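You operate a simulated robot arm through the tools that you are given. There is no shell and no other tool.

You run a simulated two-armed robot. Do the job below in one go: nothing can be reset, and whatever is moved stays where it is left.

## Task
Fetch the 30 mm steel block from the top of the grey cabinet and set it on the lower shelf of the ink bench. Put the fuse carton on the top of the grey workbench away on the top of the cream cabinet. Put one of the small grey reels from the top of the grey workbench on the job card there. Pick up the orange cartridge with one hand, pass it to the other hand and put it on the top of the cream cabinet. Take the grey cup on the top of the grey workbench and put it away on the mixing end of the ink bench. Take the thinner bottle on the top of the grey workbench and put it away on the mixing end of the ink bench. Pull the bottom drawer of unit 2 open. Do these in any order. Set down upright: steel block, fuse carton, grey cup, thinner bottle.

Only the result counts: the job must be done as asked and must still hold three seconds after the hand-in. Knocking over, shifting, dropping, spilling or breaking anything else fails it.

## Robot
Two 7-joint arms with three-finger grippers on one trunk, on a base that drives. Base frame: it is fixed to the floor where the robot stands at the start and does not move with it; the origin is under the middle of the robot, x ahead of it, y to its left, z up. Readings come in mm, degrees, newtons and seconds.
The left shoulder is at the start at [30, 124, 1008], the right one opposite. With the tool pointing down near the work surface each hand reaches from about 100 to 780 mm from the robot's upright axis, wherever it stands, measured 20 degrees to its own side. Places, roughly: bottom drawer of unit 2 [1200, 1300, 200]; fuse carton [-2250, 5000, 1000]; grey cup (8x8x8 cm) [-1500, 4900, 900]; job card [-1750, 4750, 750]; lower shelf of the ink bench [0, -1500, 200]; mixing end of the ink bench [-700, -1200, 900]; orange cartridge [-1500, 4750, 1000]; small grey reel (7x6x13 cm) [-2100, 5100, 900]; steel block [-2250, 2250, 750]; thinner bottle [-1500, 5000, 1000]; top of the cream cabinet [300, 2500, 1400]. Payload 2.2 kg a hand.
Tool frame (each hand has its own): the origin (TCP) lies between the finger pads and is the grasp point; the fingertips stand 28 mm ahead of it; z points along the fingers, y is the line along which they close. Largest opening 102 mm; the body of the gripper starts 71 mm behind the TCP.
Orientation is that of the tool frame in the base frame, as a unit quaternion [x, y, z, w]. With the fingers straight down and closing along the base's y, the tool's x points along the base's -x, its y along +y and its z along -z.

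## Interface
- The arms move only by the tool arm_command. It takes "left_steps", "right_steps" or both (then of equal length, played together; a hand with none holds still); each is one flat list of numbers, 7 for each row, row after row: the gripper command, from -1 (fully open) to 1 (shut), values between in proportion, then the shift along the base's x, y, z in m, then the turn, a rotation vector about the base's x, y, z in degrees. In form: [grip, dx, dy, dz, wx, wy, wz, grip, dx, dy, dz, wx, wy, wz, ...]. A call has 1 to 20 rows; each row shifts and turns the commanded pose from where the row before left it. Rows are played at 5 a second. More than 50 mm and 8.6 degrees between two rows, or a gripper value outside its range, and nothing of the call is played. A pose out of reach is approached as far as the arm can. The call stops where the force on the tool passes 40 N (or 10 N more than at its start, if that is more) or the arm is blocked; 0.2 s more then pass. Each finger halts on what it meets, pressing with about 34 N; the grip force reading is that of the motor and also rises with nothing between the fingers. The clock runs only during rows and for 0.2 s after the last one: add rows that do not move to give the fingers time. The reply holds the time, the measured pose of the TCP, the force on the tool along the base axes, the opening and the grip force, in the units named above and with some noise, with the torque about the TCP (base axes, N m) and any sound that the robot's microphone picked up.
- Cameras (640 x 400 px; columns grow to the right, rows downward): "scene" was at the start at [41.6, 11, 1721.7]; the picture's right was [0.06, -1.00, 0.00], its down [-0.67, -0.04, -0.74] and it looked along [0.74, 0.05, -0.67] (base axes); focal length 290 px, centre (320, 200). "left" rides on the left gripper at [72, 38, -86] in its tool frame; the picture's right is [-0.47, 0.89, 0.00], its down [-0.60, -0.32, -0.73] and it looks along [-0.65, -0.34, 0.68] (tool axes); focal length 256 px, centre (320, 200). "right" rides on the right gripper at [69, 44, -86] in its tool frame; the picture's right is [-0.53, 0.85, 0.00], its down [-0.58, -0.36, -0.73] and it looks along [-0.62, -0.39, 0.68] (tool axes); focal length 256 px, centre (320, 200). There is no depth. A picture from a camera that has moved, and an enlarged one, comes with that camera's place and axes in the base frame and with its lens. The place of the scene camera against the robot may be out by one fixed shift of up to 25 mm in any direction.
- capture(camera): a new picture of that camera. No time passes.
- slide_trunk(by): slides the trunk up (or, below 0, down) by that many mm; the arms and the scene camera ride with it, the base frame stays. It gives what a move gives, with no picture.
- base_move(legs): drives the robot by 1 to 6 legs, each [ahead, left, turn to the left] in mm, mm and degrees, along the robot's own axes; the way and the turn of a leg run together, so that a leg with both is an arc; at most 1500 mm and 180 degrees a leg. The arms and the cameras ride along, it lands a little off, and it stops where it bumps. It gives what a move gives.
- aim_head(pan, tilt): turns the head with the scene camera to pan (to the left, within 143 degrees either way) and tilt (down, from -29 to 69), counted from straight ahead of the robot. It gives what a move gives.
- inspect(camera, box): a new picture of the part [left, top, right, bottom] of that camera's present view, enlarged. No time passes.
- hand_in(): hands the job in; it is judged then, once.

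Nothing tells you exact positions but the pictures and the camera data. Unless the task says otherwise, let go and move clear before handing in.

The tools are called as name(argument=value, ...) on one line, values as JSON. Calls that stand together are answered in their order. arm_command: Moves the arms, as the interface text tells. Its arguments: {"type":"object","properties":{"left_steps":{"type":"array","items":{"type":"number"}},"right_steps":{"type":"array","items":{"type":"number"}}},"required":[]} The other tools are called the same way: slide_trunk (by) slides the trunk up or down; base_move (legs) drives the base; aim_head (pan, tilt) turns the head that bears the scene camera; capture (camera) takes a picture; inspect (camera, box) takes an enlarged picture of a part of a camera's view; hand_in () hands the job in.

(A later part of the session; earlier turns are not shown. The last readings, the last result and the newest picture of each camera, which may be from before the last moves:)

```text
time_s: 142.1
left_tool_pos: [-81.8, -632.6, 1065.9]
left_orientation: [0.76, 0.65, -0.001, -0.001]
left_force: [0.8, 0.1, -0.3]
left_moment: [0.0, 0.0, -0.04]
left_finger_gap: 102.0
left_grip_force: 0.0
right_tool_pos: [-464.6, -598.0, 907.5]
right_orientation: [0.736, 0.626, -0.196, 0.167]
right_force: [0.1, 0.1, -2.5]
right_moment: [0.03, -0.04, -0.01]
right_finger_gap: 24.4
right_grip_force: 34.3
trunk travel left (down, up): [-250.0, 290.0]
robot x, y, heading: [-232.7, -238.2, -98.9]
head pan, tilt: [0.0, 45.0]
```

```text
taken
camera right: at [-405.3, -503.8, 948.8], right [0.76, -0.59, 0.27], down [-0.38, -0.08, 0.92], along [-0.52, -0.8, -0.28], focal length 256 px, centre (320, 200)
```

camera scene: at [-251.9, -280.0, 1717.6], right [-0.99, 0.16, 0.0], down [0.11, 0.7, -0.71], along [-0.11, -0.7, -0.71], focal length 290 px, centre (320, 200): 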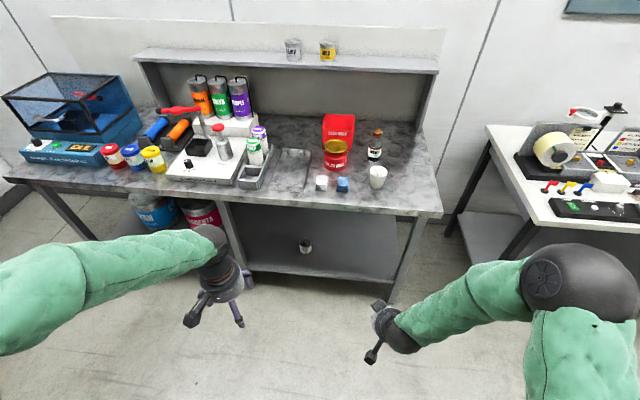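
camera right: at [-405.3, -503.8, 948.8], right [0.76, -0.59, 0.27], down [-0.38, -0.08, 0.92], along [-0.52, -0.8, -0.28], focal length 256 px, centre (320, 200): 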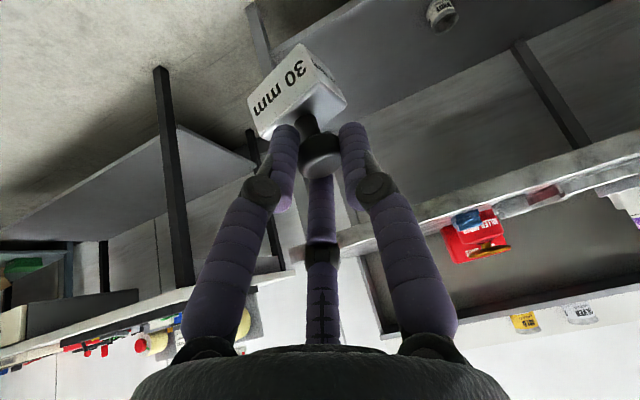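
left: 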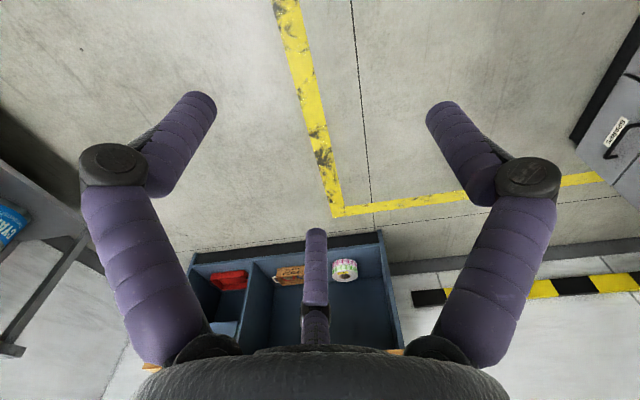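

I'm in front of the ink bench; the lower shelf is at z≈220 with a small can on it near [-320, -1311]. I'll aim for a free spot around [-140, -1300]: square up, shift left, then lower the trunk.

base_move(legs=[[0, 0, -6], [0, 510, 0]])

slide_trunk(by=-245)

capture(camera="scene")

```text
time_s: 145.5
left_tool_pos: [366.1, -767.8, 1066.4]
left_orientation: [0.787, 0.617, 0.001, 0.0]
left_force: [-0.9, 0.6, 0.0]
left_moment: [0.01, 0.01, -0.02]
left_finger_gap: 102.0
left_grip_force: 0.0
right_tool_pos: [-12.3, -701.2, 907.6]
right_orientation: [0.761, 0.595, -0.202, 0.16]
right_force: [0.3, -0.1, -2.5]
right_moment: [0.01, 0.01, -0.06]
right_finger_gap: 24.3
right_grip_force: 34.0
trunk travel left (down, up): [-250.0, 290.0]
robot x, y, heading: [249.7, -358.6, -103.4]
head pan, tilt: [0.0, 45.0]
```

```text
time_s: 148.1
left_tool_pos: [365.5, -766.0, 821.1]
left_orientation: [0.786, 0.618, 0.0, 0.001]
left_force: [-0.2, 0.2, -0.8]
left_moment: [0.01, -0.02, 0.01]
left_finger_gap: 102.1
left_grip_force: 0.1
right_tool_pos: [-13.4, -700.2, 662.7]
right_orientation: [0.761, 0.595, -0.203, 0.159]
right_force: [0.2, -0.3, -2.0]
right_moment: [-0.03, -0.03, 0.05]
right_finger_gap: 24.1
right_grip_force: 34.2
trunk travel left (down, up): [-5.0, 535.0]
robot x, y, heading: [250.4, -357.9, -103.5]
head pan, tilt: [0.0, 45.0]
```

```text
taken
camera scene: at [225.7, -402.0, 1472.8], right [-0.97, 0.24, 0.0], down [0.17, 0.69, -0.71], along [-0.17, -0.69, -0.71], focal length 290 px, centre (320, 200)
```

scene: 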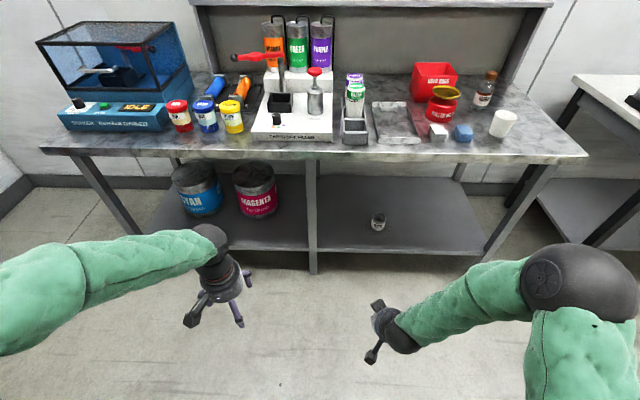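

inspect(camera="right", box=[220, 20, 380, 200])

```text
2.22 times, centred on (300, 110) of right
camera zoom: at [54.6, -611.3, 704.0], right [0.71, -0.65, 0.27], down [-0.39, -0.04, 0.92], along [-0.59, -0.76, -0.28], focal length 569 px, centre (364, 400)
```

zoom: 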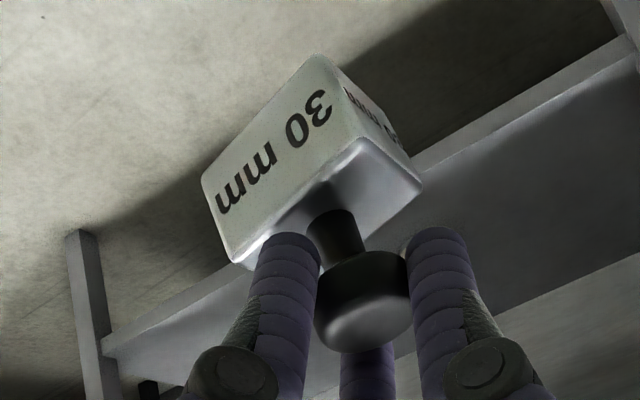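

The block leans only about 5° in the fingers; I'll correct that with a small roll. Now I lower the right hand in the free space in front of the bench and tuck the left hand back.

arm_command(right_steps=[1, 0, 0, -0.038, 0, 0, 0, 1, 0, 0, -0.038, 0, 0, 0, 1, 0, 0, -0.038, 0, 0, 0, 1, 0, 0, -0.038, 0, 0, 0, 1, 0, 0, -0.038, 0, 0, 0, 1, 0, 0, -0.038, 0, 0, 0, 1, 0, 0, -0.038, -0.64, -2.7, 0, 1, 0, 0, -0.038, -0.64, -2.7, 0], left_steps=[-1, 0.009, 0.039, 0, 0, 0, 0, -1, 0.009, 0.039, 0, 0, 0, 0, -1, 0, 0, 0, 0, 0, 0, -1, 0, 0, 0, 0, 0, 0, -1, 0, 0, 0, 0, 0, 0, -1, 0, 0, 0, 0, 0, 0, -1, 0, 0, 0, 0, 0, 0, -1, 0, 0, 0, 0, 0, 0])

capture(camera="right")

capture(camera="scene")

```text
time_s: 149.9
left_tool_pos: [386.3, -690.4, 822.4]
left_orientation: [0.786, 0.618, 0.0, -0.001]
left_force: [-0.4, 0.2, -0.2]
left_moment: [0.01, -0.03, 0.0]
left_finger_gap: 102.0
left_grip_force: 0.0
right_tool_pos: [-15.4, -700.9, 354.2]
right_orientation: [0.768, 0.584, -0.174, 0.196]
right_force: [-0.1, 0.0, -1.8]
right_moment: [0.02, -0.05, -0.01]
right_finger_gap: 24.2
right_grip_force: 33.8
trunk travel left (down, up): [-5.0, 535.0]
robot x, y, heading: [250.2, -359.5, -103.9]
head pan, tilt: [0.0, 45.0]
```

```text
taken
camera right: at [48.4, -610.4, 397.9], right [0.68, -0.65, 0.35], down [-0.47, -0.02, 0.88], along [-0.56, -0.76, -0.32], focal length 256 px, centre (320, 200)
```

right: 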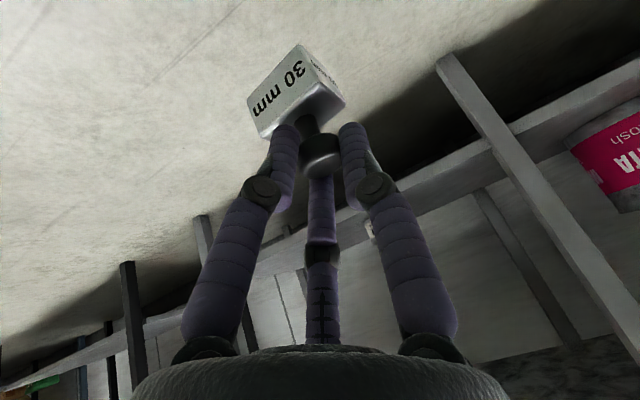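

```text
taken
camera scene: at [225.5, -402.1, 1472.6], right [-0.97, 0.24, 0.0], down [0.17, 0.69, -0.71], along [-0.17, -0.69, -0.71], focal length 290 px, centre (320, 200)
```

scene: 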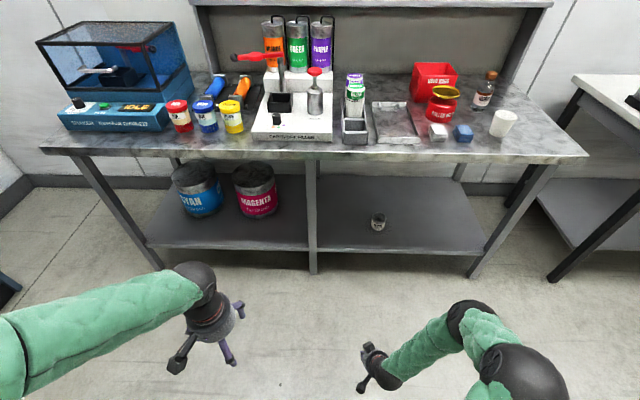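

There's room between the middle leg and the can. I drive forward 400 mm (hand still short of the shelf), then check.

base_move(legs=[[380, 25, 0]])

capture(camera="right")

capture(camera="scene")

```text
time_s: 152.2
left_tool_pos: [324.9, -1054.9, 821.7]
left_orientation: [0.785, 0.62, 0.001, -0.001]
left_force: [-0.9, 0.8, 0.5]
left_moment: [-0.02, 0.01, 0.01]
left_finger_gap: 102.0
left_grip_force: 0.0
right_tool_pos: [-76.3, -1066.5, 353.4]
right_orientation: [0.767, 0.586, -0.174, 0.197]
right_force: [0.4, -1.0, -1.3]
right_moment: [0.03, 0.03, -0.01]
right_finger_gap: 24.1
right_grip_force: 34.0
trunk travel left (down, up): [-5.0, 535.0]
robot x, y, heading: [185.2, -722.2, -103.6]
head pan, tilt: [0.0, 45.0]
```

```text
taken
camera right: at [-13.3, -975.2, 398.4], right [0.68, -0.64, 0.35], down [-0.47, -0.02, 0.88], along [-0.56, -0.77, -0.32], focal length 256 px, centre (320, 200)
```

right: 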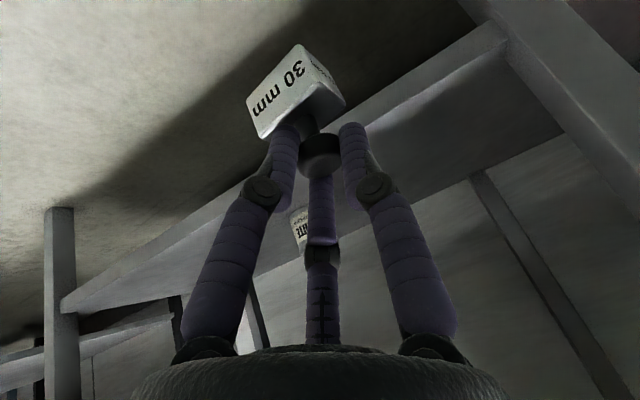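

```text
taken
camera scene: at [162.8, -766.6, 1472.6], right [-0.97, 0.23, 0.0], down [0.17, 0.69, -0.71], along [-0.17, -0.69, -0.71], focal length 290 px, centre (320, 200)
```

scene: 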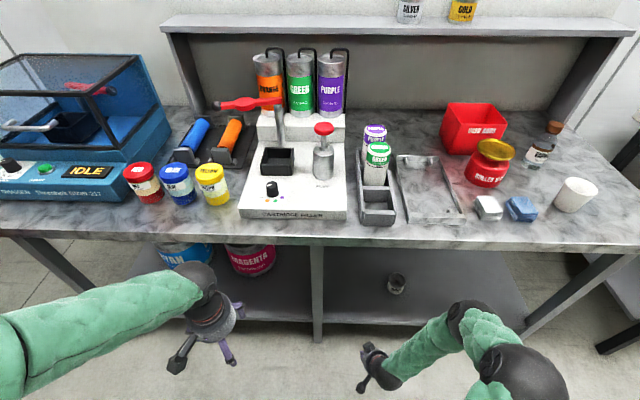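

inspect(camera="right", box=[340, 0, 560, 140])

inspect(camera="scene", box=[300, 260, 540, 400])

```text
2.86 times, centred on (450, 70) of right
camera zoom: at [-13.3, -975.2, 398.4], right [0.68, -0.64, 0.35], down [-0.47, -0.02, 0.88], along [-0.56, -0.77, -0.32], focal length 731 px, centre (-51, 571)
```

zoom: 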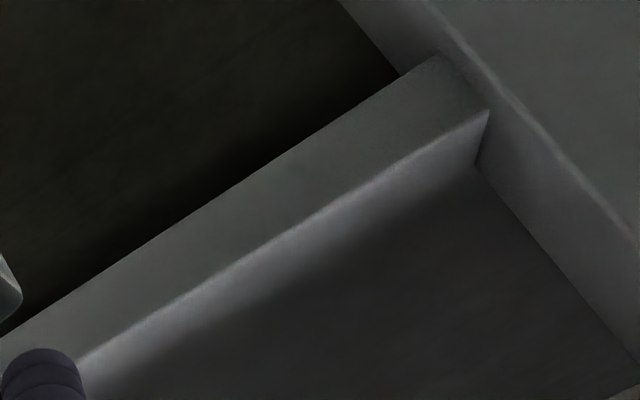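

```text
2.67 times, centred on (420, 330) of scene
camera zoom: at [162.8, -766.6, 1472.6], right [-0.97, 0.23, 0.0], down [0.17, 0.69, -0.71], along [-0.17, -0.69, -0.71], focal length 773 px, centre (53, -147)
```

zoom: 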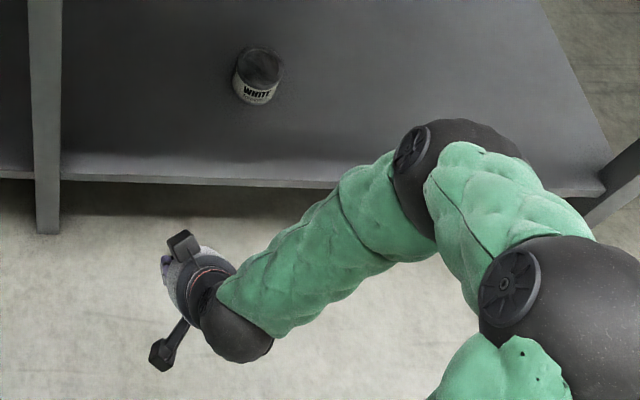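

The shelf's front edge comes out at z≈260. I raise the block 40 mm for clearance and extend the arm in over the shelf.

arm_command(right_steps=[1, 0, 0, 0.04, 0, 0, 0, 1, -0.0085, -0.0352, 0, 0, 0, 0, 1, -0.0085, -0.0352, 0, 0, 0, 0, 1, -0.0085, -0.0352, 0, 0, 0, 0, 1, -0.0085, -0.0352, 0, 0, 0, 0, 1, -0.0085, -0.0352, 0, 0, 0, 0, 1, -0.0085, -0.0352, 0, 0, 0, 0])

capture(camera="right")

capture(camera="scene")

```text
time_s: 153.8
left_tool_pos: [324.8, -1053.3, 822.2]
left_orientation: [0.785, 0.619, 0.0, 0.0]
left_force: [-0.4, 0.0, 0.5]
left_moment: [0.02, -0.01, 0.0]
left_finger_gap: 101.8
left_grip_force: 0.1
right_tool_pos: [-128.2, -1276.9, 390.4]
right_orientation: [0.767, 0.587, -0.172, 0.197]
right_force: [0.6, 0.1, -1.3]
right_moment: [0.02, 0.01, -0.01]
right_finger_gap: 24.1
right_grip_force: 33.8
trunk travel left (down, up): [-5.0, 535.0]
robot x, y, heading: [188.1, -718.5, -103.2]
head pan, tilt: [0.0, 45.0]
```

```text
taken
camera right: at [-64.8, -1186.9, 435.1], right [0.68, -0.64, 0.35], down [-0.47, -0.03, 0.88], along [-0.56, -0.77, -0.32], focal length 256 px, centre (320, 200)
```

right: 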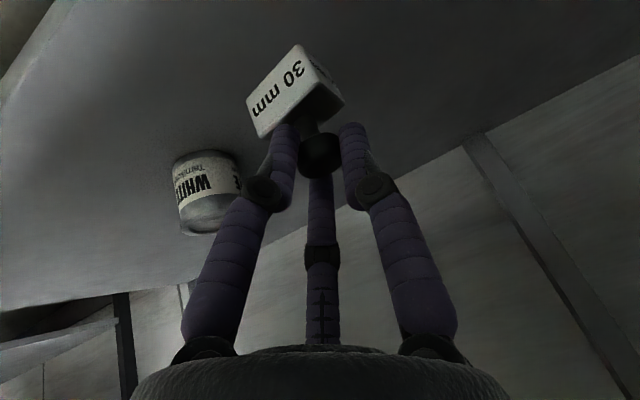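

```text
taken
camera scene: at [162.8, -766.6, 1472.6], right [-0.97, 0.23, 0.0], down [0.17, 0.69, -0.71], along [-0.17, -0.69, -0.71], focal length 290 px, centre (320, 200)
```

scene: 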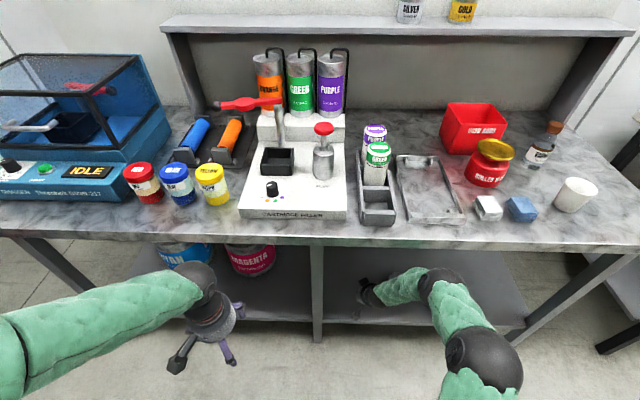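

The block is over the shelf with the can well to the side. I lower it in steps, watching the force for touchdown.

arm_command(right_steps=[1, 0, 0, -0.015, 0, 0, 0, 1, 0, 0, -0.015, 0, 0, 0, 1, 0, 0, -0.01, 0, 0, 0])

capture(camera="right")

```text
time_s: 154.6
left_tool_pos: [324.7, -1054.0, 820.7]
left_orientation: [0.785, 0.619, 0.0, 0.0]
left_force: [0.6, -0.4, 0.3]
left_moment: [0.0, -0.04, 0.03]
left_finger_gap: 102.4
left_grip_force: 0.0
right_tool_pos: [-127.4, -1276.5, 352.6]
right_orientation: [0.767, 0.586, -0.173, 0.196]
right_force: [0.6, 0.1, -2.5]
right_moment: [0.07, -0.01, 0.02]
right_finger_gap: 24.2
right_grip_force: 33.9
trunk travel left (down, up): [-5.0, 535.0]
robot x, y, heading: [182.3, -723.1, -103.6]
head pan, tilt: [0.0, 45.0]
```

```text
taken
camera right: at [-64.0, -1186.6, 398.1], right [0.68, -0.64, 0.35], down [-0.47, -0.02, 0.88], along [-0.56, -0.76, -0.32], focal length 256 px, centre (320, 200)
```

right: 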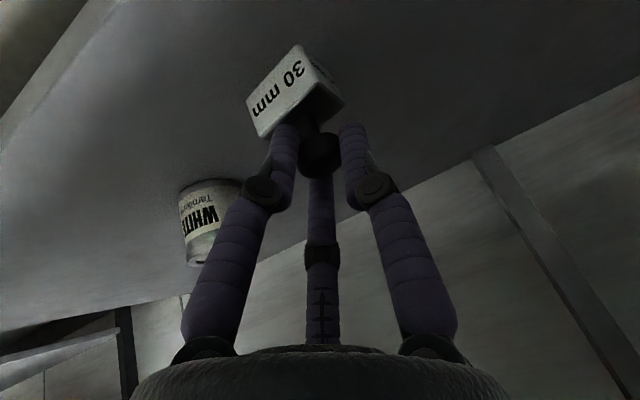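

arm_command(right_steps=[1, 0, 0, -0.005, 0, 0, 0, 1, 0, 0, -0.005, 0, 0, 0])

arm_command(right_steps=[1, 0, 0, -0.004, 0, 0, 0])

arm_command(right_steps=[1, 0, 0, -0.004, 0, 0, 0])

arm_command(right_steps=[1, 0, 0, -0.004, 0, 0, 0])

```text
time_s: 155.2
left_tool_pos: [325.3, -1053.4, 821.0]
left_orientation: [0.785, 0.619, 0.001, 0.0]
left_force: [-0.8, 0.0, -0.4]
left_moment: [-0.02, -0.03, 0.0]
left_finger_gap: 102.1
left_grip_force: 0.1
right_tool_pos: [-126.9, -1277.1, 344.7]
right_orientation: [0.766, 0.587, -0.172, 0.197]
right_force: [-0.8, 0.1, -2.2]
right_moment: [0.03, -0.03, -0.01]
right_finger_gap: 24.5
right_grip_force: 33.5
trunk travel left (down, up): [-5.0, 535.0]
robot x, y, heading: [185.6, -716.8, -103.6]
head pan, tilt: [0.0, 45.0]
```

```text
time_s: 155.6
left_tool_pos: [325.2, -1054.3, 820.6]
left_orientation: [0.785, 0.619, 0.0, -0.001]
left_force: [0.4, 0.2, 0.2]
left_moment: [-0.01, 0.05, 0.0]
left_finger_gap: 101.9
left_grip_force: 0.1
right_tool_pos: [-127.4, -1277.2, 339.5]
right_orientation: [0.768, 0.585, -0.173, 0.196]
right_force: [0.7, 0.4, -2.4]
right_moment: [0.01, 0.0, -0.01]
right_finger_gap: 24.1
right_grip_force: 34.1
trunk travel left (down, up): [-5.0, 535.0]
robot x, y, heading: [185.4, -720.7, -103.7]
head pan, tilt: [0.0, 45.0]
```

```text
time_s: 156.0
left_tool_pos: [324.4, -1053.4, 821.8]
left_orientation: [0.785, 0.619, 0.001, -0.001]
left_force: [0.4, 0.2, 0.2]
left_moment: [0.0, 0.01, -0.02]
left_finger_gap: 102.0
left_grip_force: 0.1
right_tool_pos: [-126.8, -1276.1, 336.1]
right_orientation: [0.767, 0.586, -0.174, 0.197]
right_force: [-0.2, 0.5, -2.0]
right_moment: [0.04, -0.03, 0.02]
right_finger_gap: 24.0
right_grip_force: 33.7
trunk travel left (down, up): [-5.0, 535.0]
robot x, y, heading: [183.9, -720.1, -103.5]
head pan, tilt: [0.0, 45.0]
```

```text
time_s: 156.4
left_tool_pos: [324.5, -1052.8, 820.9]
left_orientation: [0.786, 0.618, 0.002, -0.001]
left_force: [-0.6, -0.2, 0.6]
left_moment: [-0.01, 0.03, 0.0]
left_finger_gap: 102.1
left_grip_force: 0.1
right_tool_pos: [-127.4, -1276.1, 330.9]
right_orientation: [0.767, 0.585, -0.173, 0.196]
right_force: [0.4, 0.3, -1.7]
right_moment: [0.03, -0.02, 0.0]
right_finger_gap: 24.2
right_grip_force: 34.2
trunk travel left (down, up): [-5.0, 535.0]
robot x, y, heading: [187.9, -722.8, -103.5]
head pan, tilt: [0.0, 45.0]
```

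No touchdown yet at 331; I continue down in 4 mm steps.

arm_command(right_steps=[1, 0, 0, -0.004, 0, 0, 0])

arm_command(right_steps=[1, 0, 0, -0.004, 0, 0, 0])

arm_command(right_steps=[1, 0, 0, -0.004, 0, 0, 0])

capture(camera="right")

```text
time_s: 156.8
left_tool_pos: [324.9, -1053.4, 820.9]
left_orientation: [0.785, 0.619, 0.0, 0.0]
left_force: [0.0, -0.3, 0.0]
left_moment: [-0.04, 0.02, -0.03]
left_finger_gap: 101.7
left_grip_force: 0.1
right_tool_pos: [-126.4, -1276.9, 326.5]
right_orientation: [0.767, 0.586, -0.174, 0.196]
right_force: [0.1, -0.2, -2.8]
right_moment: [0.04, -0.02, 0.02]
right_finger_gap: 24.1
right_grip_force: 33.7
trunk travel left (down, up): [-5.0, 535.0]
robot x, y, heading: [187.6, -721.3, -103.5]
head pan, tilt: [0.0, 45.0]
```

```text
time_s: 157.2
left_tool_pos: [325.0, -1054.6, 821.2]
left_orientation: [0.785, 0.619, 0.001, 0.0]
left_force: [0.0, 0.6, -0.3]
left_moment: [0.01, 0.02, 0.03]
left_finger_gap: 102.1
left_grip_force: 0.2
right_tool_pos: [-128.7, -1277.4, 320.7]
right_orientation: [0.767, 0.586, -0.173, 0.196]
right_force: [0.3, 0.0, -1.8]
right_moment: [0.01, -0.01, 0.0]
right_finger_gap: 23.9
right_grip_force: 34.1
trunk travel left (down, up): [-5.0, 535.0]
robot x, y, heading: [187.2, -721.5, -103.3]
head pan, tilt: [0.0, 45.0]
```

```text
time_s: 157.6
left_tool_pos: [325.5, -1052.2, 821.3]
left_orientation: [0.786, 0.619, 0.0, -0.001]
left_force: [0.5, 0.9, -0.3]
left_moment: [0.02, 0.0, -0.04]
left_finger_gap: 101.9
left_grip_force: 0.1
right_tool_pos: [-129.3, -1279.0, 321.9]
right_orientation: [0.766, 0.586, -0.176, 0.197]
right_force: [3.2, 5.8, 22.8]
right_moment: [-0.17, -0.7, 0.21]
right_finger_gap: 24.2
right_grip_force: 33.5
trunk travel left (down, up): [-5.0, 535.0]
robot x, y, heading: [183.5, -719.6, -103.4]
head pan, tilt: [0.0, 45.0]
```

```text
taken
camera right: at [-66.0, -1188.0, 365.5], right [0.68, -0.64, 0.35], down [-0.47, -0.02, 0.88], along [-0.56, -0.77, -0.32], focal length 256 px, centre (320, 200)
```

right: 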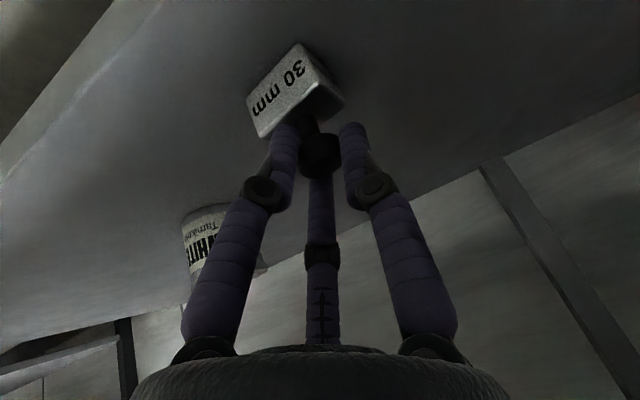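

Touchdown at TCP z≈321. I relieve the pressure by 2 mm, open the fingers gradually, and withdraw along the tool axis.

arm_command(right_steps=[1, 0, 0, 0.002, 0, 0, 0, 0.5, 0, 0, 0, 0, 0, 0, 0.4, 0, 0, 0, 0, 0, 0, 0.25, 0, 0, 0, 0, 0, 0, 0.15, 0, 0, 0, 0, 0, 0])

capture(camera="right")

```text
time_s: 158.8
left_tool_pos: [324.5, -1051.5, 821.9]
left_orientation: [0.785, 0.62, 0.0, -0.001]
left_force: [-0.2, 0.4, 0.0]
left_moment: [0.0, 0.0, -0.03]
left_finger_gap: 102.1
left_grip_force: 0.0
right_tool_pos: [-127.5, -1277.3, 320.5]
right_orientation: [0.767, 0.586, -0.173, 0.196]
right_force: [0.1, -0.2, -0.6]
right_moment: [-0.01, -0.01, 0.02]
right_finger_gap: 43.4
right_grip_force: 0.1
trunk travel left (down, up): [-5.0, 535.0]
robot x, y, heading: [185.0, -718.7, -103.7]
head pan, tilt: [0.0, 45.0]
```

```text
taken
camera right: at [-64.6, -1186.1, 365.5], right [0.68, -0.64, 0.35], down [-0.47, -0.02, 0.88], along [-0.56, -0.77, -0.32], focal length 256 px, centre (320, 200)
```

right: 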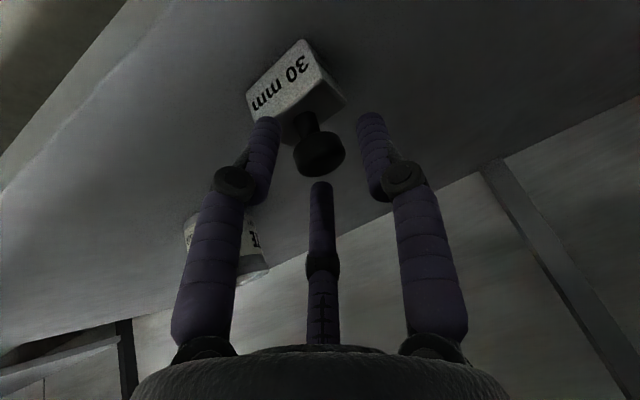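

Released and the block stands upright. Withdrawing along the tool axis, then out from under the bench.

arm_command(right_steps=[0.15, 0.0024, 0.0097, 0.0173, 0, 0, 0, 0.15, 0.0024, 0.0097, 0.0173, 0, 0, 0, 0.15, 0.0024, 0.0097, 0.0173, 0, 0, 0, 0.15, 0.0094, 0.0389, 0.005, 0, 0, 0, 0.15, 0.0094, 0.0389, 0, 0, 0, 0, 0.15, 0.0094, 0.0389, 0, 0, 0, 0, 0.15, 0.0094, 0.0389, 0, 0, 0, 0, 0.15, 0.0094, 0.0389, 0, 0, 0, 0])

capture(camera="right")

base_move(legs=[[-450, 0, 0]])

inspect(camera="scene", box=[280, 160, 500, 300])

```text
time_s: 160.6
left_tool_pos: [324.7, -1053.7, 820.7]
left_orientation: [0.785, 0.619, 0.0, 0.0]
left_force: [1.0, 0.2, 0.2]
left_moment: [-0.01, 0.01, -0.02]
left_finger_gap: 102.1
left_grip_force: 0.0
right_tool_pos: [-73.6, -1050.9, 377.0]
right_orientation: [0.767, 0.585, -0.174, 0.196]
right_force: [0.0, 0.7, 0.1]
right_moment: [0.03, 0.0, -0.03]
right_finger_gap: 43.3
right_grip_force: 0.0
trunk travel left (down, up): [-5.0, 535.0]
robot x, y, heading: [185.2, -720.1, -103.3]
head pan, tilt: [0.0, 45.0]
```

```text
taken
camera right: at [-11.0, -960.6, 422.7], right [0.68, -0.64, 0.35], down [-0.47, -0.02, 0.88], along [-0.56, -0.77, -0.32], focal length 256 px, centre (320, 200)
```

right: 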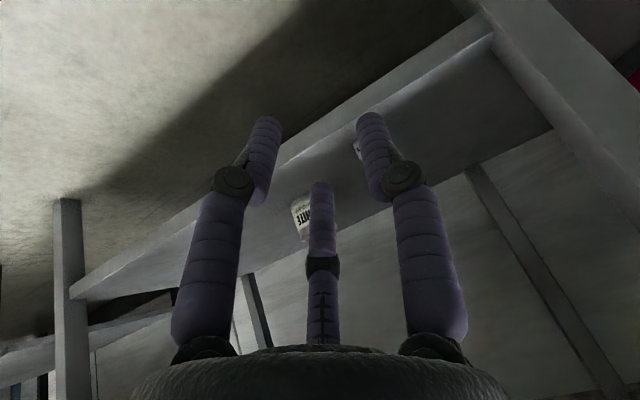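

```text
time_s: 163.3
left_tool_pos: [430.2, -616.5, 821.3]
left_orientation: [0.785, 0.619, 0.0, 0.0]
left_force: [-0.2, -0.4, -0.1]
left_moment: [-0.02, -0.02, 0.01]
left_finger_gap: 102.2
left_grip_force: 0.1
right_tool_pos: [30.3, -615.0, 377.8]
right_orientation: [0.767, 0.586, -0.173, 0.196]
right_force: [0.1, 0.9, -0.4]
right_moment: [0.01, 0.0, 0.01]
right_finger_gap: 43.3
right_grip_force: 0.1
trunk travel left (down, up): [-5.0, 535.0]
robot x, y, heading: [293.4, -283.9, -103.4]
head pan, tilt: [0.0, 45.0]
```

```text
2.86 times, centred on (390, 230) of scene
camera zoom: at [267.8, -329.2, 1472.6], right [-0.97, 0.23, 0.0], down [0.16, 0.69, -0.71], along [-0.16, -0.69, -0.71], focal length 828 px, centre (120, 114)
```

zoom: 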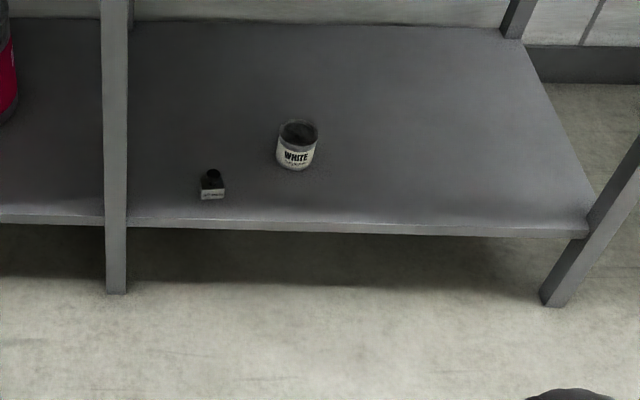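

The 30 mm block stands upright on the lower shelf. I'll raise the trunk, bring the right hand back to a carry pose, and head to the far-left aisle.

slide_trunk(by=245)

arm_command(right_steps=[-0.5, 0, 0, 0.038, 1.28, 5.35, 0, -0.5, 0, 0, 0.038, 7.29, -1.76, 0, -0.5, 0, 0, 0.038, 7.29, -1.76, 0, -0.5, 0, 0, 0.038, 7.29, -1.76, 0, -0.5, 0, 0, 0.038, 7.29, -1.76, 0, -0.5, 0, 0, 0.038, 0, 0, 0, -0.5, 0, 0, 0.038, 0, 0, 0, -0.5, 0, 0, 0.038, 0, 0, 0, -0.5, 0, 0, 0.038, 0, 0, 0, -0.5, 0, 0, 0.038, 0, 0, 0])

capture(camera="scene")

base_move(legs=[[0, 0, 180], [60, 1200, 0], [60, 1200, 0], [55, 1110, 0], [0, 0, 13.4]])

aim_head(pan=0, tilt=25)

capture(camera="scene")

```text
time_s: 165.9
left_tool_pos: [429.0, -615.8, 1065.0]
left_orientation: [0.785, 0.62, 0.0, 0.0]
left_force: [-0.8, -1.0, 0.8]
left_moment: [-0.01, -0.01, -0.01]
left_finger_gap: 101.8
left_grip_force: 0.1
right_tool_pos: [31.0, -614.7, 623.1]
right_orientation: [0.766, 0.587, -0.173, 0.197]
right_force: [0.4, -0.9, -0.5]
right_moment: [-0.01, -0.02, 0.02]
right_finger_gap: 43.4
right_grip_force: 0.0
trunk travel left (down, up): [-250.0, 290.0]
robot x, y, heading: [291.1, -285.4, -103.1]
head pan, tilt: [0.0, 45.0]
```

```text
time_s: 168.1
left_tool_pos: [430.2, -615.0, 1066.4]
left_orientation: [0.784, 0.62, 0.001, 0.0]
left_force: [-0.3, 0.9, -0.4]
left_moment: [-0.02, -0.02, 0.0]
left_finger_gap: 101.8
left_grip_force: 0.2
right_tool_pos: [31.3, -612.3, 1001.7]
right_orientation: [0.786, 0.618, 0.001, 0.001]
right_force: [0.0, -0.4, 0.4]
right_moment: [-0.03, 0.0, 0.01]
right_finger_gap: 76.5
right_grip_force: 0.1
trunk travel left (down, up): [-250.0, 290.0]
robot x, y, heading: [290.9, -284.9, -103.6]
head pan, tilt: [0.0, 45.0]
```

```text
taken
camera scene: at [268.1, -328.2, 1717.7], right [-0.97, 0.23, 0.0], down [0.16, 0.69, -0.71], along [-0.16, -0.69, -0.71], focal length 290 px, centre (320, 200)
```

scene: 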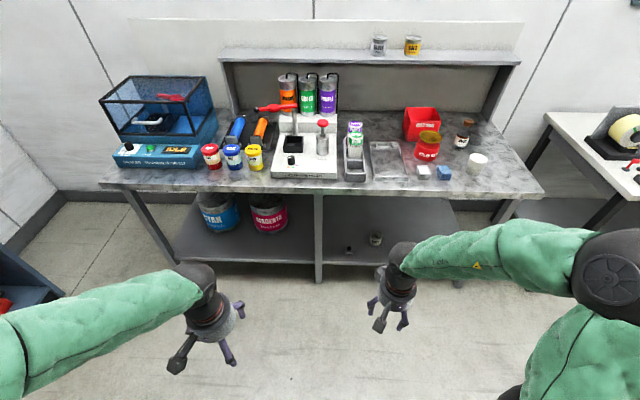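

```text
time_s: 192.9
left_tool_pos: [-3161.6, 1108.0, 1066.0]
left_orientation: [-0.688, 0.726, 0.0, 0.0]
left_force: [0.4, 1.0, 0.4]
left_moment: [-0.01, -0.02, -0.02]
left_finger_gap: 102.3
left_grip_force: 0.0
right_tool_pos: [-2768.7, 1176.5, 1002.1]
right_orientation: [-0.686, 0.728, 0.0, -0.001]
right_force: [-0.2, 0.3, -0.5]
right_moment: [-0.03, -0.05, -0.01]
right_finger_gap: 76.6
right_grip_force: 0.0
trunk travel left (down, up): [-250.0, 290.0]
robot x, y, heading: [-2967.4, 807.8, 86.9]
head pan, tilt: [0.0, 45.0]
```

```text
time_s: 193.7
left_tool_pos: [-3160.7, 1110.3, 1066.2]
left_orientation: [-0.688, 0.726, 0.0, -0.001]
left_force: [-0.8, -0.7, 0.7]
left_moment: [-0.03, 0.01, 0.02]
left_finger_gap: 102.2
left_grip_force: 0.1
right_tool_pos: [-2766.9, 1177.1, 1000.5]
right_orientation: [-0.686, 0.728, 0.0, -0.001]
right_force: [0.5, -0.5, -0.9]
right_moment: [0.0, 0.01, 0.02]
right_finger_gap: 76.5
right_grip_force: 0.0
trunk travel left (down, up): [-250.0, 290.0]
robot x, y, heading: [-2969.6, 806.8, 87.0]
head pan, tilt: [0.0, 25.0]
```

```text
taken
camera scene: at [-2974.2, 876.0, 1748.1], right [1.0, -0.05, 0.0], down [-0.02, -0.42, -0.91], along [0.05, 0.9, -0.42], focal length 290 px, centre (320, 200)
```

scene: 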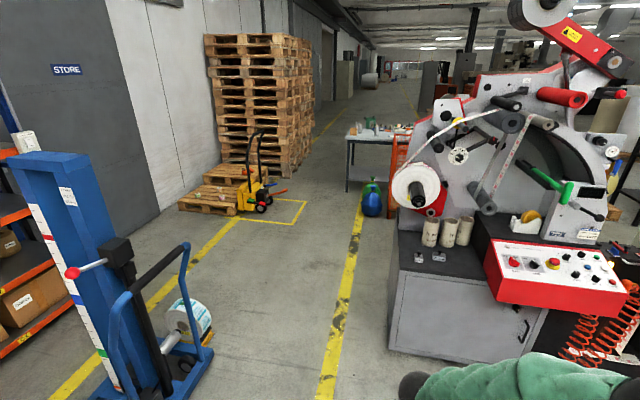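

The corridor between the blue stacker and the grey cabinet is clear (~1.1 m wide); the grey workbench is beyond, with a drawstring bag on the floor in front of its left side. I'll centre myself and drive through.

base_move(legs=[[0, 90, 3], [1300, 0, 0]])

capture(camera="scene")

```text
time_s: 201.1
left_tool_pos: [-3252.5, 2429.7, 1065.6]
left_orientation: [-0.703, 0.711, -0.001, 0.0]
left_force: [0.4, 0.1, -1.0]
left_moment: [-0.02, 0.0, -0.02]
left_finger_gap: 102.1
left_grip_force: 0.1
right_tool_pos: [-2862.9, 2513.7, 1000.8]
right_orientation: [-0.702, 0.712, 0.0, -0.002]
right_force: [0.5, -0.1, 0.3]
right_moment: [0.0, -0.01, -0.01]
right_finger_gap: 76.6
right_grip_force: 0.1
trunk travel left (down, up): [-250.0, 290.0]
robot x, y, heading: [-3043.8, 2135.3, 89.1]
head pan, tilt: [0.0, 25.0]
```

```text
taken
camera scene: at [-3056.4, 2205.9, 1748.2], right [1.0, -0.01, 0.0], down [0.0, -0.42, -0.91], along [0.01, 0.91, -0.42], focal length 290 px, centre (320, 200)
```

scene: 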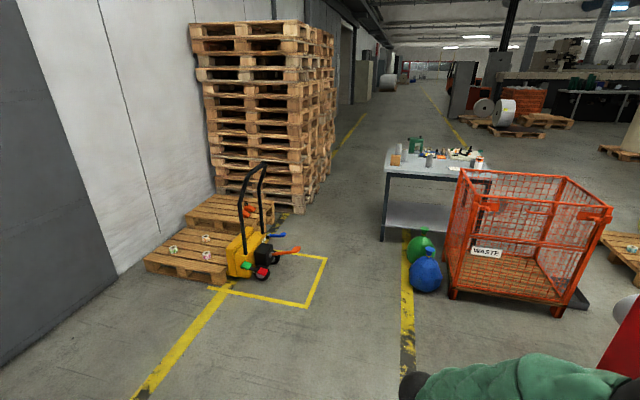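

The workbench stands across the aisle end; an orange waste cage and bags block much of its near side. I'll drive on along the aisle, past the bags, and look at the bench from closer.

base_move(legs=[[0, 0, -14], [1000, 130, 0], [950, 130, 0]])

aim_head(pan=-35, tilt=30)

capture(camera="scene")

aim_head(pan=15, tilt=25)

capture(camera="scene")

```text
time_s: 211.8
left_tool_pos: [-2875.0, 4436.6, 1066.0]
left_orientation: [-0.597, 0.802, 0.0, -0.001]
left_force: [0.6, 0.8, 0.8]
left_moment: [0.0, 0.0, -0.03]
left_finger_gap: 101.9
left_grip_force: 0.1
right_tool_pos: [-2477.0, 4410.9, 1000.6]
right_orientation: [-0.595, 0.804, 0.0, -0.001]
right_force: [0.5, 0.1, 0.2]
right_moment: [-0.01, -0.02, -0.02]
right_finger_gap: 76.6
right_grip_force: 0.0
trunk travel left (down, up): [-250.0, 290.0]
robot x, y, heading: [-2754.8, 4101.4, 73.2]
head pan, tilt: [0.0, 25.0]
```

```text
time_s: 212.8
left_tool_pos: [-2874.8, 4437.4, 1066.4]
left_orientation: [-0.597, 0.802, 0.0, -0.001]
left_force: [0.0, 0.0, -0.2]
left_moment: [-0.03, -0.01, -0.02]
left_finger_gap: 102.1
left_grip_force: 0.2
right_tool_pos: [-2477.1, 4412.1, 1001.7]
right_orientation: [-0.595, 0.804, 0.0, -0.001]
right_force: [-0.3, 0.6, -0.3]
right_moment: [0.01, 0.05, -0.01]
right_finger_gap: 76.5
right_grip_force: 0.1
trunk travel left (down, up): [-250.0, 290.0]
robot x, y, heading: [-2755.5, 4098.5, 73.2]
head pan, tilt: [-35.0, 30.0]
```

```text
taken
camera scene: at [-2705.9, 4132.1, 1740.3], right [0.62, -0.78, 0.0], down [-0.39, -0.31, -0.87], along [0.68, 0.54, -0.5], focal length 290 px, centre (320, 200)
```

scene: 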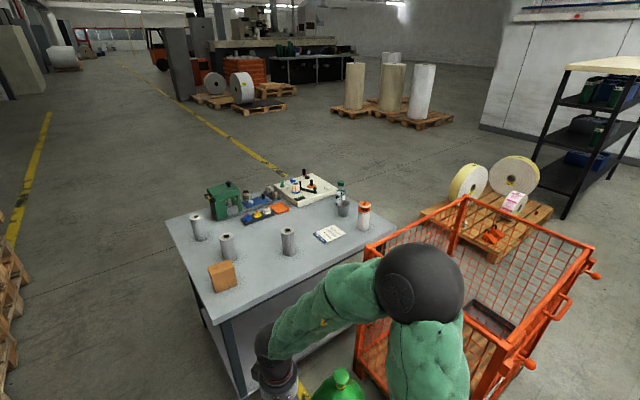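

```text
time_s: 214.0
left_tool_pos: [-2874.8, 4438.1, 1066.0]
left_orientation: [-0.597, 0.802, 0.0, 0.0]
left_force: [0.3, 0.0, 0.3]
left_moment: [0.0, 0.0, 0.0]
left_finger_gap: 102.2
left_grip_force: 0.1
right_tool_pos: [-2476.6, 4411.9, 1000.2]
right_orientation: [-0.596, 0.803, 0.0, -0.002]
right_force: [-0.4, 0.7, 0.8]
right_moment: [0.01, 0.01, 0.0]
right_finger_gap: 76.6
right_grip_force: 0.1
trunk travel left (down, up): [-250.0, 290.0]
robot x, y, heading: [-2760.3, 4098.6, 73.2]
head pan, tilt: [15.0, 25.0]
```

```text
taken
camera scene: at [-2774.0, 4168.1, 1748.2], right [1.0, -0.03, 0.0], down [-0.01, -0.42, -0.91], along [0.03, 0.91, -0.42], focal length 290 px, centre (320, 200)
```

scene: 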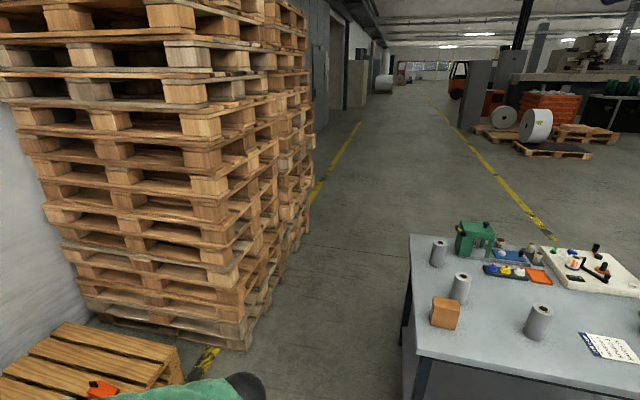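

I see the workbench well now. Zooming in to identify the items.

aim_head(pan=-35, tilt=30)

inspect(camera="scene", box=[160, 165, 400, 315])

```text
time_s: 215.2
left_tool_pos: [-2874.9, 4436.5, 1067.2]
left_orientation: [-0.597, 0.802, -0.001, 0.0]
left_force: [0.4, -0.7, -0.7]
left_moment: [-0.04, -0.02, 0.03]
left_finger_gap: 102.1
left_grip_force: 0.0
right_tool_pos: [-2477.5, 4411.3, 1000.4]
right_orientation: [-0.594, 0.804, 0.001, -0.001]
right_force: [-0.3, 0.1, -1.2]
right_moment: [0.02, 0.0, 0.05]
right_finger_gap: 76.5
right_grip_force: 0.0
trunk travel left (down, up): [-250.0, 290.0]
robot x, y, heading: [-2757.5, 4097.8, 73.4]
head pan, tilt: [-35.0, 30.0]
```

```text
2.67 times, centred on (280, 240) of scene
camera zoom: at [-2705.9, 4132.1, 1740.3], right [0.62, -0.78, 0.0], down [-0.39, -0.31, -0.87], along [0.68, 0.54, -0.5], focal length 773 px, centre (427, 93)
```

zoom: 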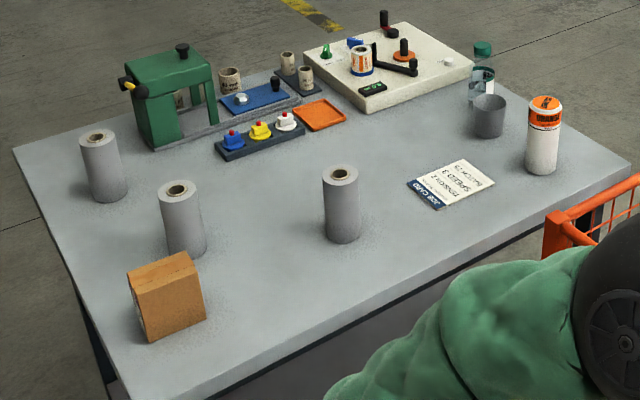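

The bench (top z≈850) holds the carton and reels at its left end, and the job card, cartridge, cup and bottle at its right end. I'll raise the trunk, turn to face the bench's left end, and take a reel with the left hand and the carton with the right.

slide_trunk(by=150)

base_move(legs=[[0, 0, -88.4], [-320, 600, 0], [0, 480, 0]])

aim_head(pan=0, tilt=45)

capture(camera="scene")

```text
time_s: 216.9
left_tool_pos: [-2874.4, 4437.4, 1216.4]
left_orientation: [-0.596, 0.803, -0.001, -0.001]
left_force: [0.1, -0.1, -0.6]
left_moment: [0.03, 0.0, -0.05]
left_finger_gap: 102.0
left_grip_force: 0.0
right_tool_pos: [-2476.8, 4411.5, 1150.4]
right_orientation: [-0.595, 0.804, 0.0, -0.001]
right_force: [-0.7, 0.2, -0.4]
right_moment: [-0.02, -0.01, 0.03]
right_finger_gap: 76.8
right_grip_force: 0.1
trunk travel left (down, up): [-400.0, 140.0]
robot x, y, heading: [-2754.6, 4099.8, 73.3]
head pan, tilt: [-35.0, 30.0]
```

```text
time_s: 226.9
left_tool_pos: [-2426.6, 5323.0, 1216.1]
left_orientation: [0.147, 0.989, 0.001, -0.001]
left_force: [0.0, 1.2, 0.2]
left_moment: [-0.01, 0.04, 0.01]
left_finger_gap: 102.1
left_grip_force: 0.1
right_tool_pos: [-2453.9, 4925.3, 1151.2]
right_orientation: [0.15, 0.989, 0.001, -0.001]
right_force: [-0.6, 0.3, -0.4]
right_moment: [-0.03, 0.04, -0.01]
right_finger_gap: 76.2
right_grip_force: 0.1
trunk travel left (down, up): [-400.0, 140.0]
robot x, y, heading: [-2767.3, 5205.2, -16.9]
head pan, tilt: [-35.0, 30.0]
```

```text
time_s: 227.9
left_tool_pos: [-2425.1, 5323.3, 1216.8]
left_orientation: [0.148, 0.989, 0.0, -0.001]
left_force: [0.5, -0.2, 0.1]
left_moment: [0.01, -0.02, 0.02]
left_finger_gap: 101.9
left_grip_force: 0.1
right_tool_pos: [-2454.7, 4925.5, 1150.9]
right_orientation: [0.15, 0.989, 0.001, 0.0]
right_force: [-0.4, 0.0, 1.2]
right_moment: [0.01, -0.02, -0.02]
right_finger_gap: 76.6
right_grip_force: 0.1
trunk travel left (down, up): [-400.0, 140.0]
robot x, y, heading: [-2766.9, 5207.0, -16.7]
head pan, tilt: [0.0, 45.0]
```

```text
taken
camera scene: at [-2727.7, 5196.9, 1867.7], right [-0.29, -0.96, 0.0], down [-0.68, 0.21, -0.71], along [0.68, -0.21, -0.71], focal length 290 px, centre (320, 200)
```

scene: 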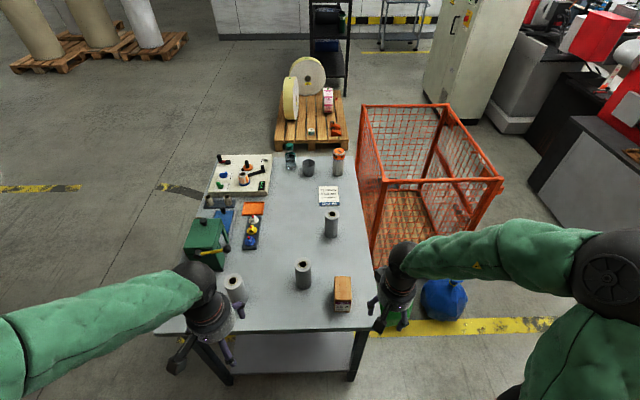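

Excellent view down the bench: carton and reels near, job card/cup/cartridge/bottle at the far end. Now the wrist cameras over the reel and the carton.

capture(camera="left")

capture(camera="right")

inspect(camera="scene", box=[180, 140, 420, 330])

```text
taken
camera left: at [-2482.0, 5380.4, 1302.9], right [0.7, 0.71, 0.0], down [0.49, -0.48, 0.73], along [0.52, -0.51, -0.68], focal length 256 px, centre (320, 200)
```

left: 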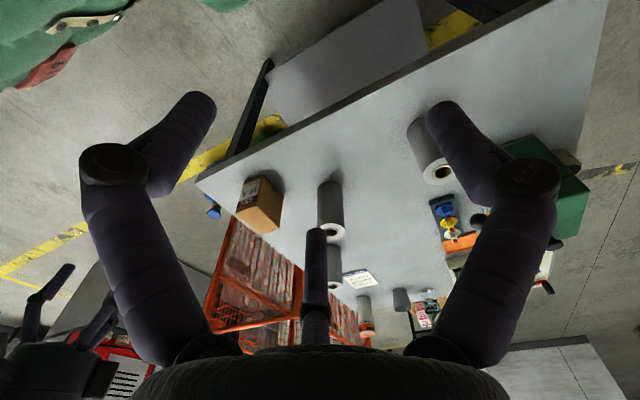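

```text
taken
camera right: at [-2506.5, 4987.1, 1237.9], right [0.76, 0.65, 0.0], down [0.44, -0.52, 0.73], along [0.47, -0.55, -0.68], focal length 256 px, centre (320, 200)
```

right: 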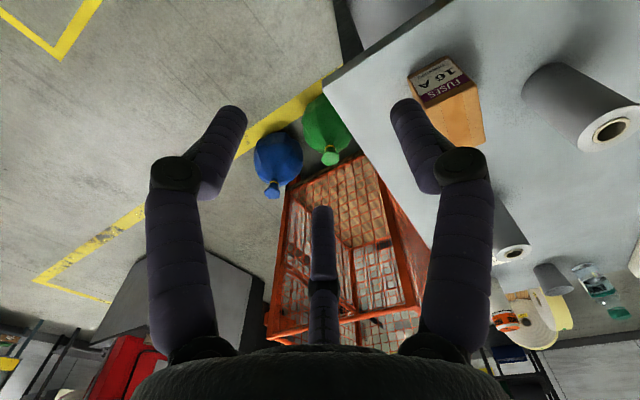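

```text
2.11 times, centred on (300, 235) of scene
camera zoom: at [-2727.7, 5196.9, 1867.7], right [-0.29, -0.96, 0.0], down [-0.68, 0.21, -0.71], along [0.68, -0.21, -0.71], focal length 610 px, centre (362, 126)
```

zoom: 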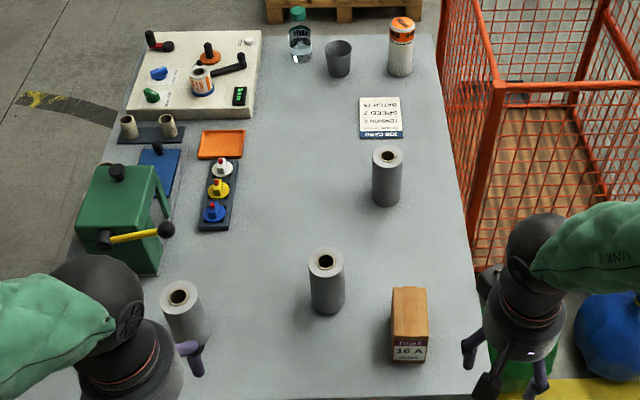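

Bench top ≈ z 830–840; reel 1's axis ≈ [-2176, 5332], carton centre ≈ [-2265, 4976] (about 64×88×100 mm). I'll move the left hand above reel 1 and the right hand above the carton while turning the right wrist.

arm_command(left_steps=[-1, 0.025, 0.001, -0.006, 0, 0, 0, -1, 0.025, 0.001, -0.006, 0, 0, 0, -1, 0.025, 0.001, -0.006, 0, 0, 0, -1, 0.025, 0.001, -0.006, 0, 0, 0, -1, 0.025, 0.001, -0.006, 0, 0, 0, -1, 0.025, 0.001, -0.006, 0, 0, 0, -1, 0.025, 0.001, -0.006, 0, 0, 0, -1, 0.025, 0.001, -0.006, 0, 0, 0, -1, 0.025, 0.001, -0.006, 0, 0, 0, -1, 0.024, 0.001, -0.006, 0, 0, 0, -1, 0, 0, 0, 0, 0, 0], right_steps=[-1, 0.017, 0.0045, 0, 0, 0, -8.2, -1, 0.017, 0.0045, 0, 0, 0, -8.2, -1, 0.017, 0.0045, 0, 0, 0, -8.2, -1, 0.017, 0.0045, 0, 0, 0, -8.2, -1, 0.017, 0.0045, 0, 0, 0, -8.2, -1, 0.017, 0.0045, 0, 0, 0, -8.2, -1, 0.017, 0.0045, 0, 0, 0, -8.2, -1, 0.017, 0.0045, 0, 0, 0, -8.2, -1, 0.017, 0.0045, 0, 0, 0, -8.2, -1, 0.017, 0.0045, 0, 0, 0, -8.2, -1, 0.017, 0.0045, 0, 0, 0, -8.0])

capture(camera="left")

capture(camera="right")

capture(camera="scene")

```text
time_s: 230.3
left_tool_pos: [-2176.9, 5333.3, 1155.4]
left_orientation: [0.147, 0.989, 0.001, 0.0]
left_force: [-0.2, 0.2, 0.4]
left_moment: [0.01, -0.02, 0.01]
left_finger_gap: 101.9
left_grip_force: 0.1
right_tool_pos: [-2267.7, 4976.2, 1151.4]
right_orientation: [0.806, 0.592, 0.002, 0.0]
right_force: [0.9, 0.4, 0.0]
right_moment: [-0.03, 0.02, 0.01]
right_finger_gap: 102.1
right_grip_force: 0.0
trunk travel left (down, up): [-400.0, 140.0]
robot x, y, heading: [-2765.1, 5205.7, -17.0]
head pan, tilt: [0.0, 45.0]
```

```text
taken
camera left: at [-2232.9, 5388.8, 1242.6], right [0.7, 0.71, 0.0], down [0.49, -0.48, 0.73], along [0.52, -0.51, -0.68], focal length 256 px, centre (320, 200)
```

left: 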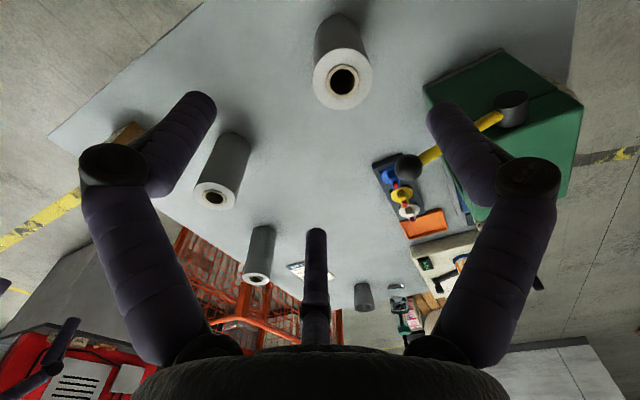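

```text
taken
camera right: at [-2205.4, 5028.5, 1238.4], right [0.65, -0.76, 0.0], down [-0.52, -0.44, 0.73], along [-0.56, -0.47, -0.68], focal length 256 px, centre (320, 200)
```

right: 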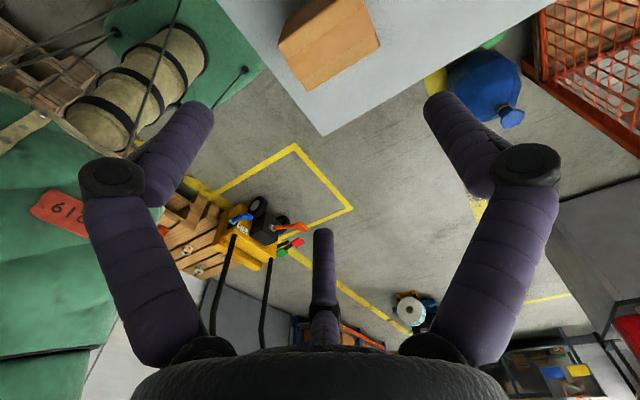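

```text
taken
camera scene: at [-2727.9, 5197.0, 1867.6], right [-0.29, -0.96, 0.0], down [-0.68, 0.21, -0.71], along [0.68, -0.21, -0.71], focal length 290 px, centre (320, 200)
```

scene: 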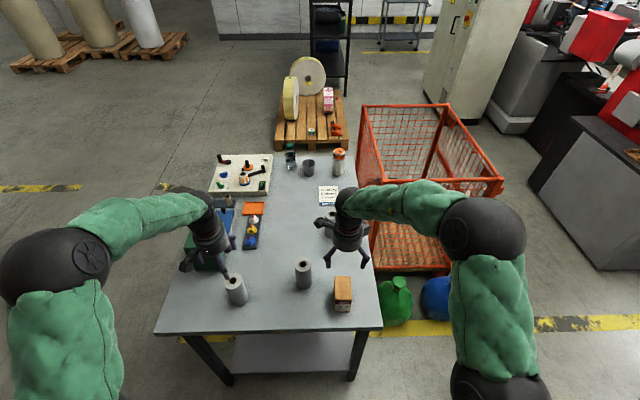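

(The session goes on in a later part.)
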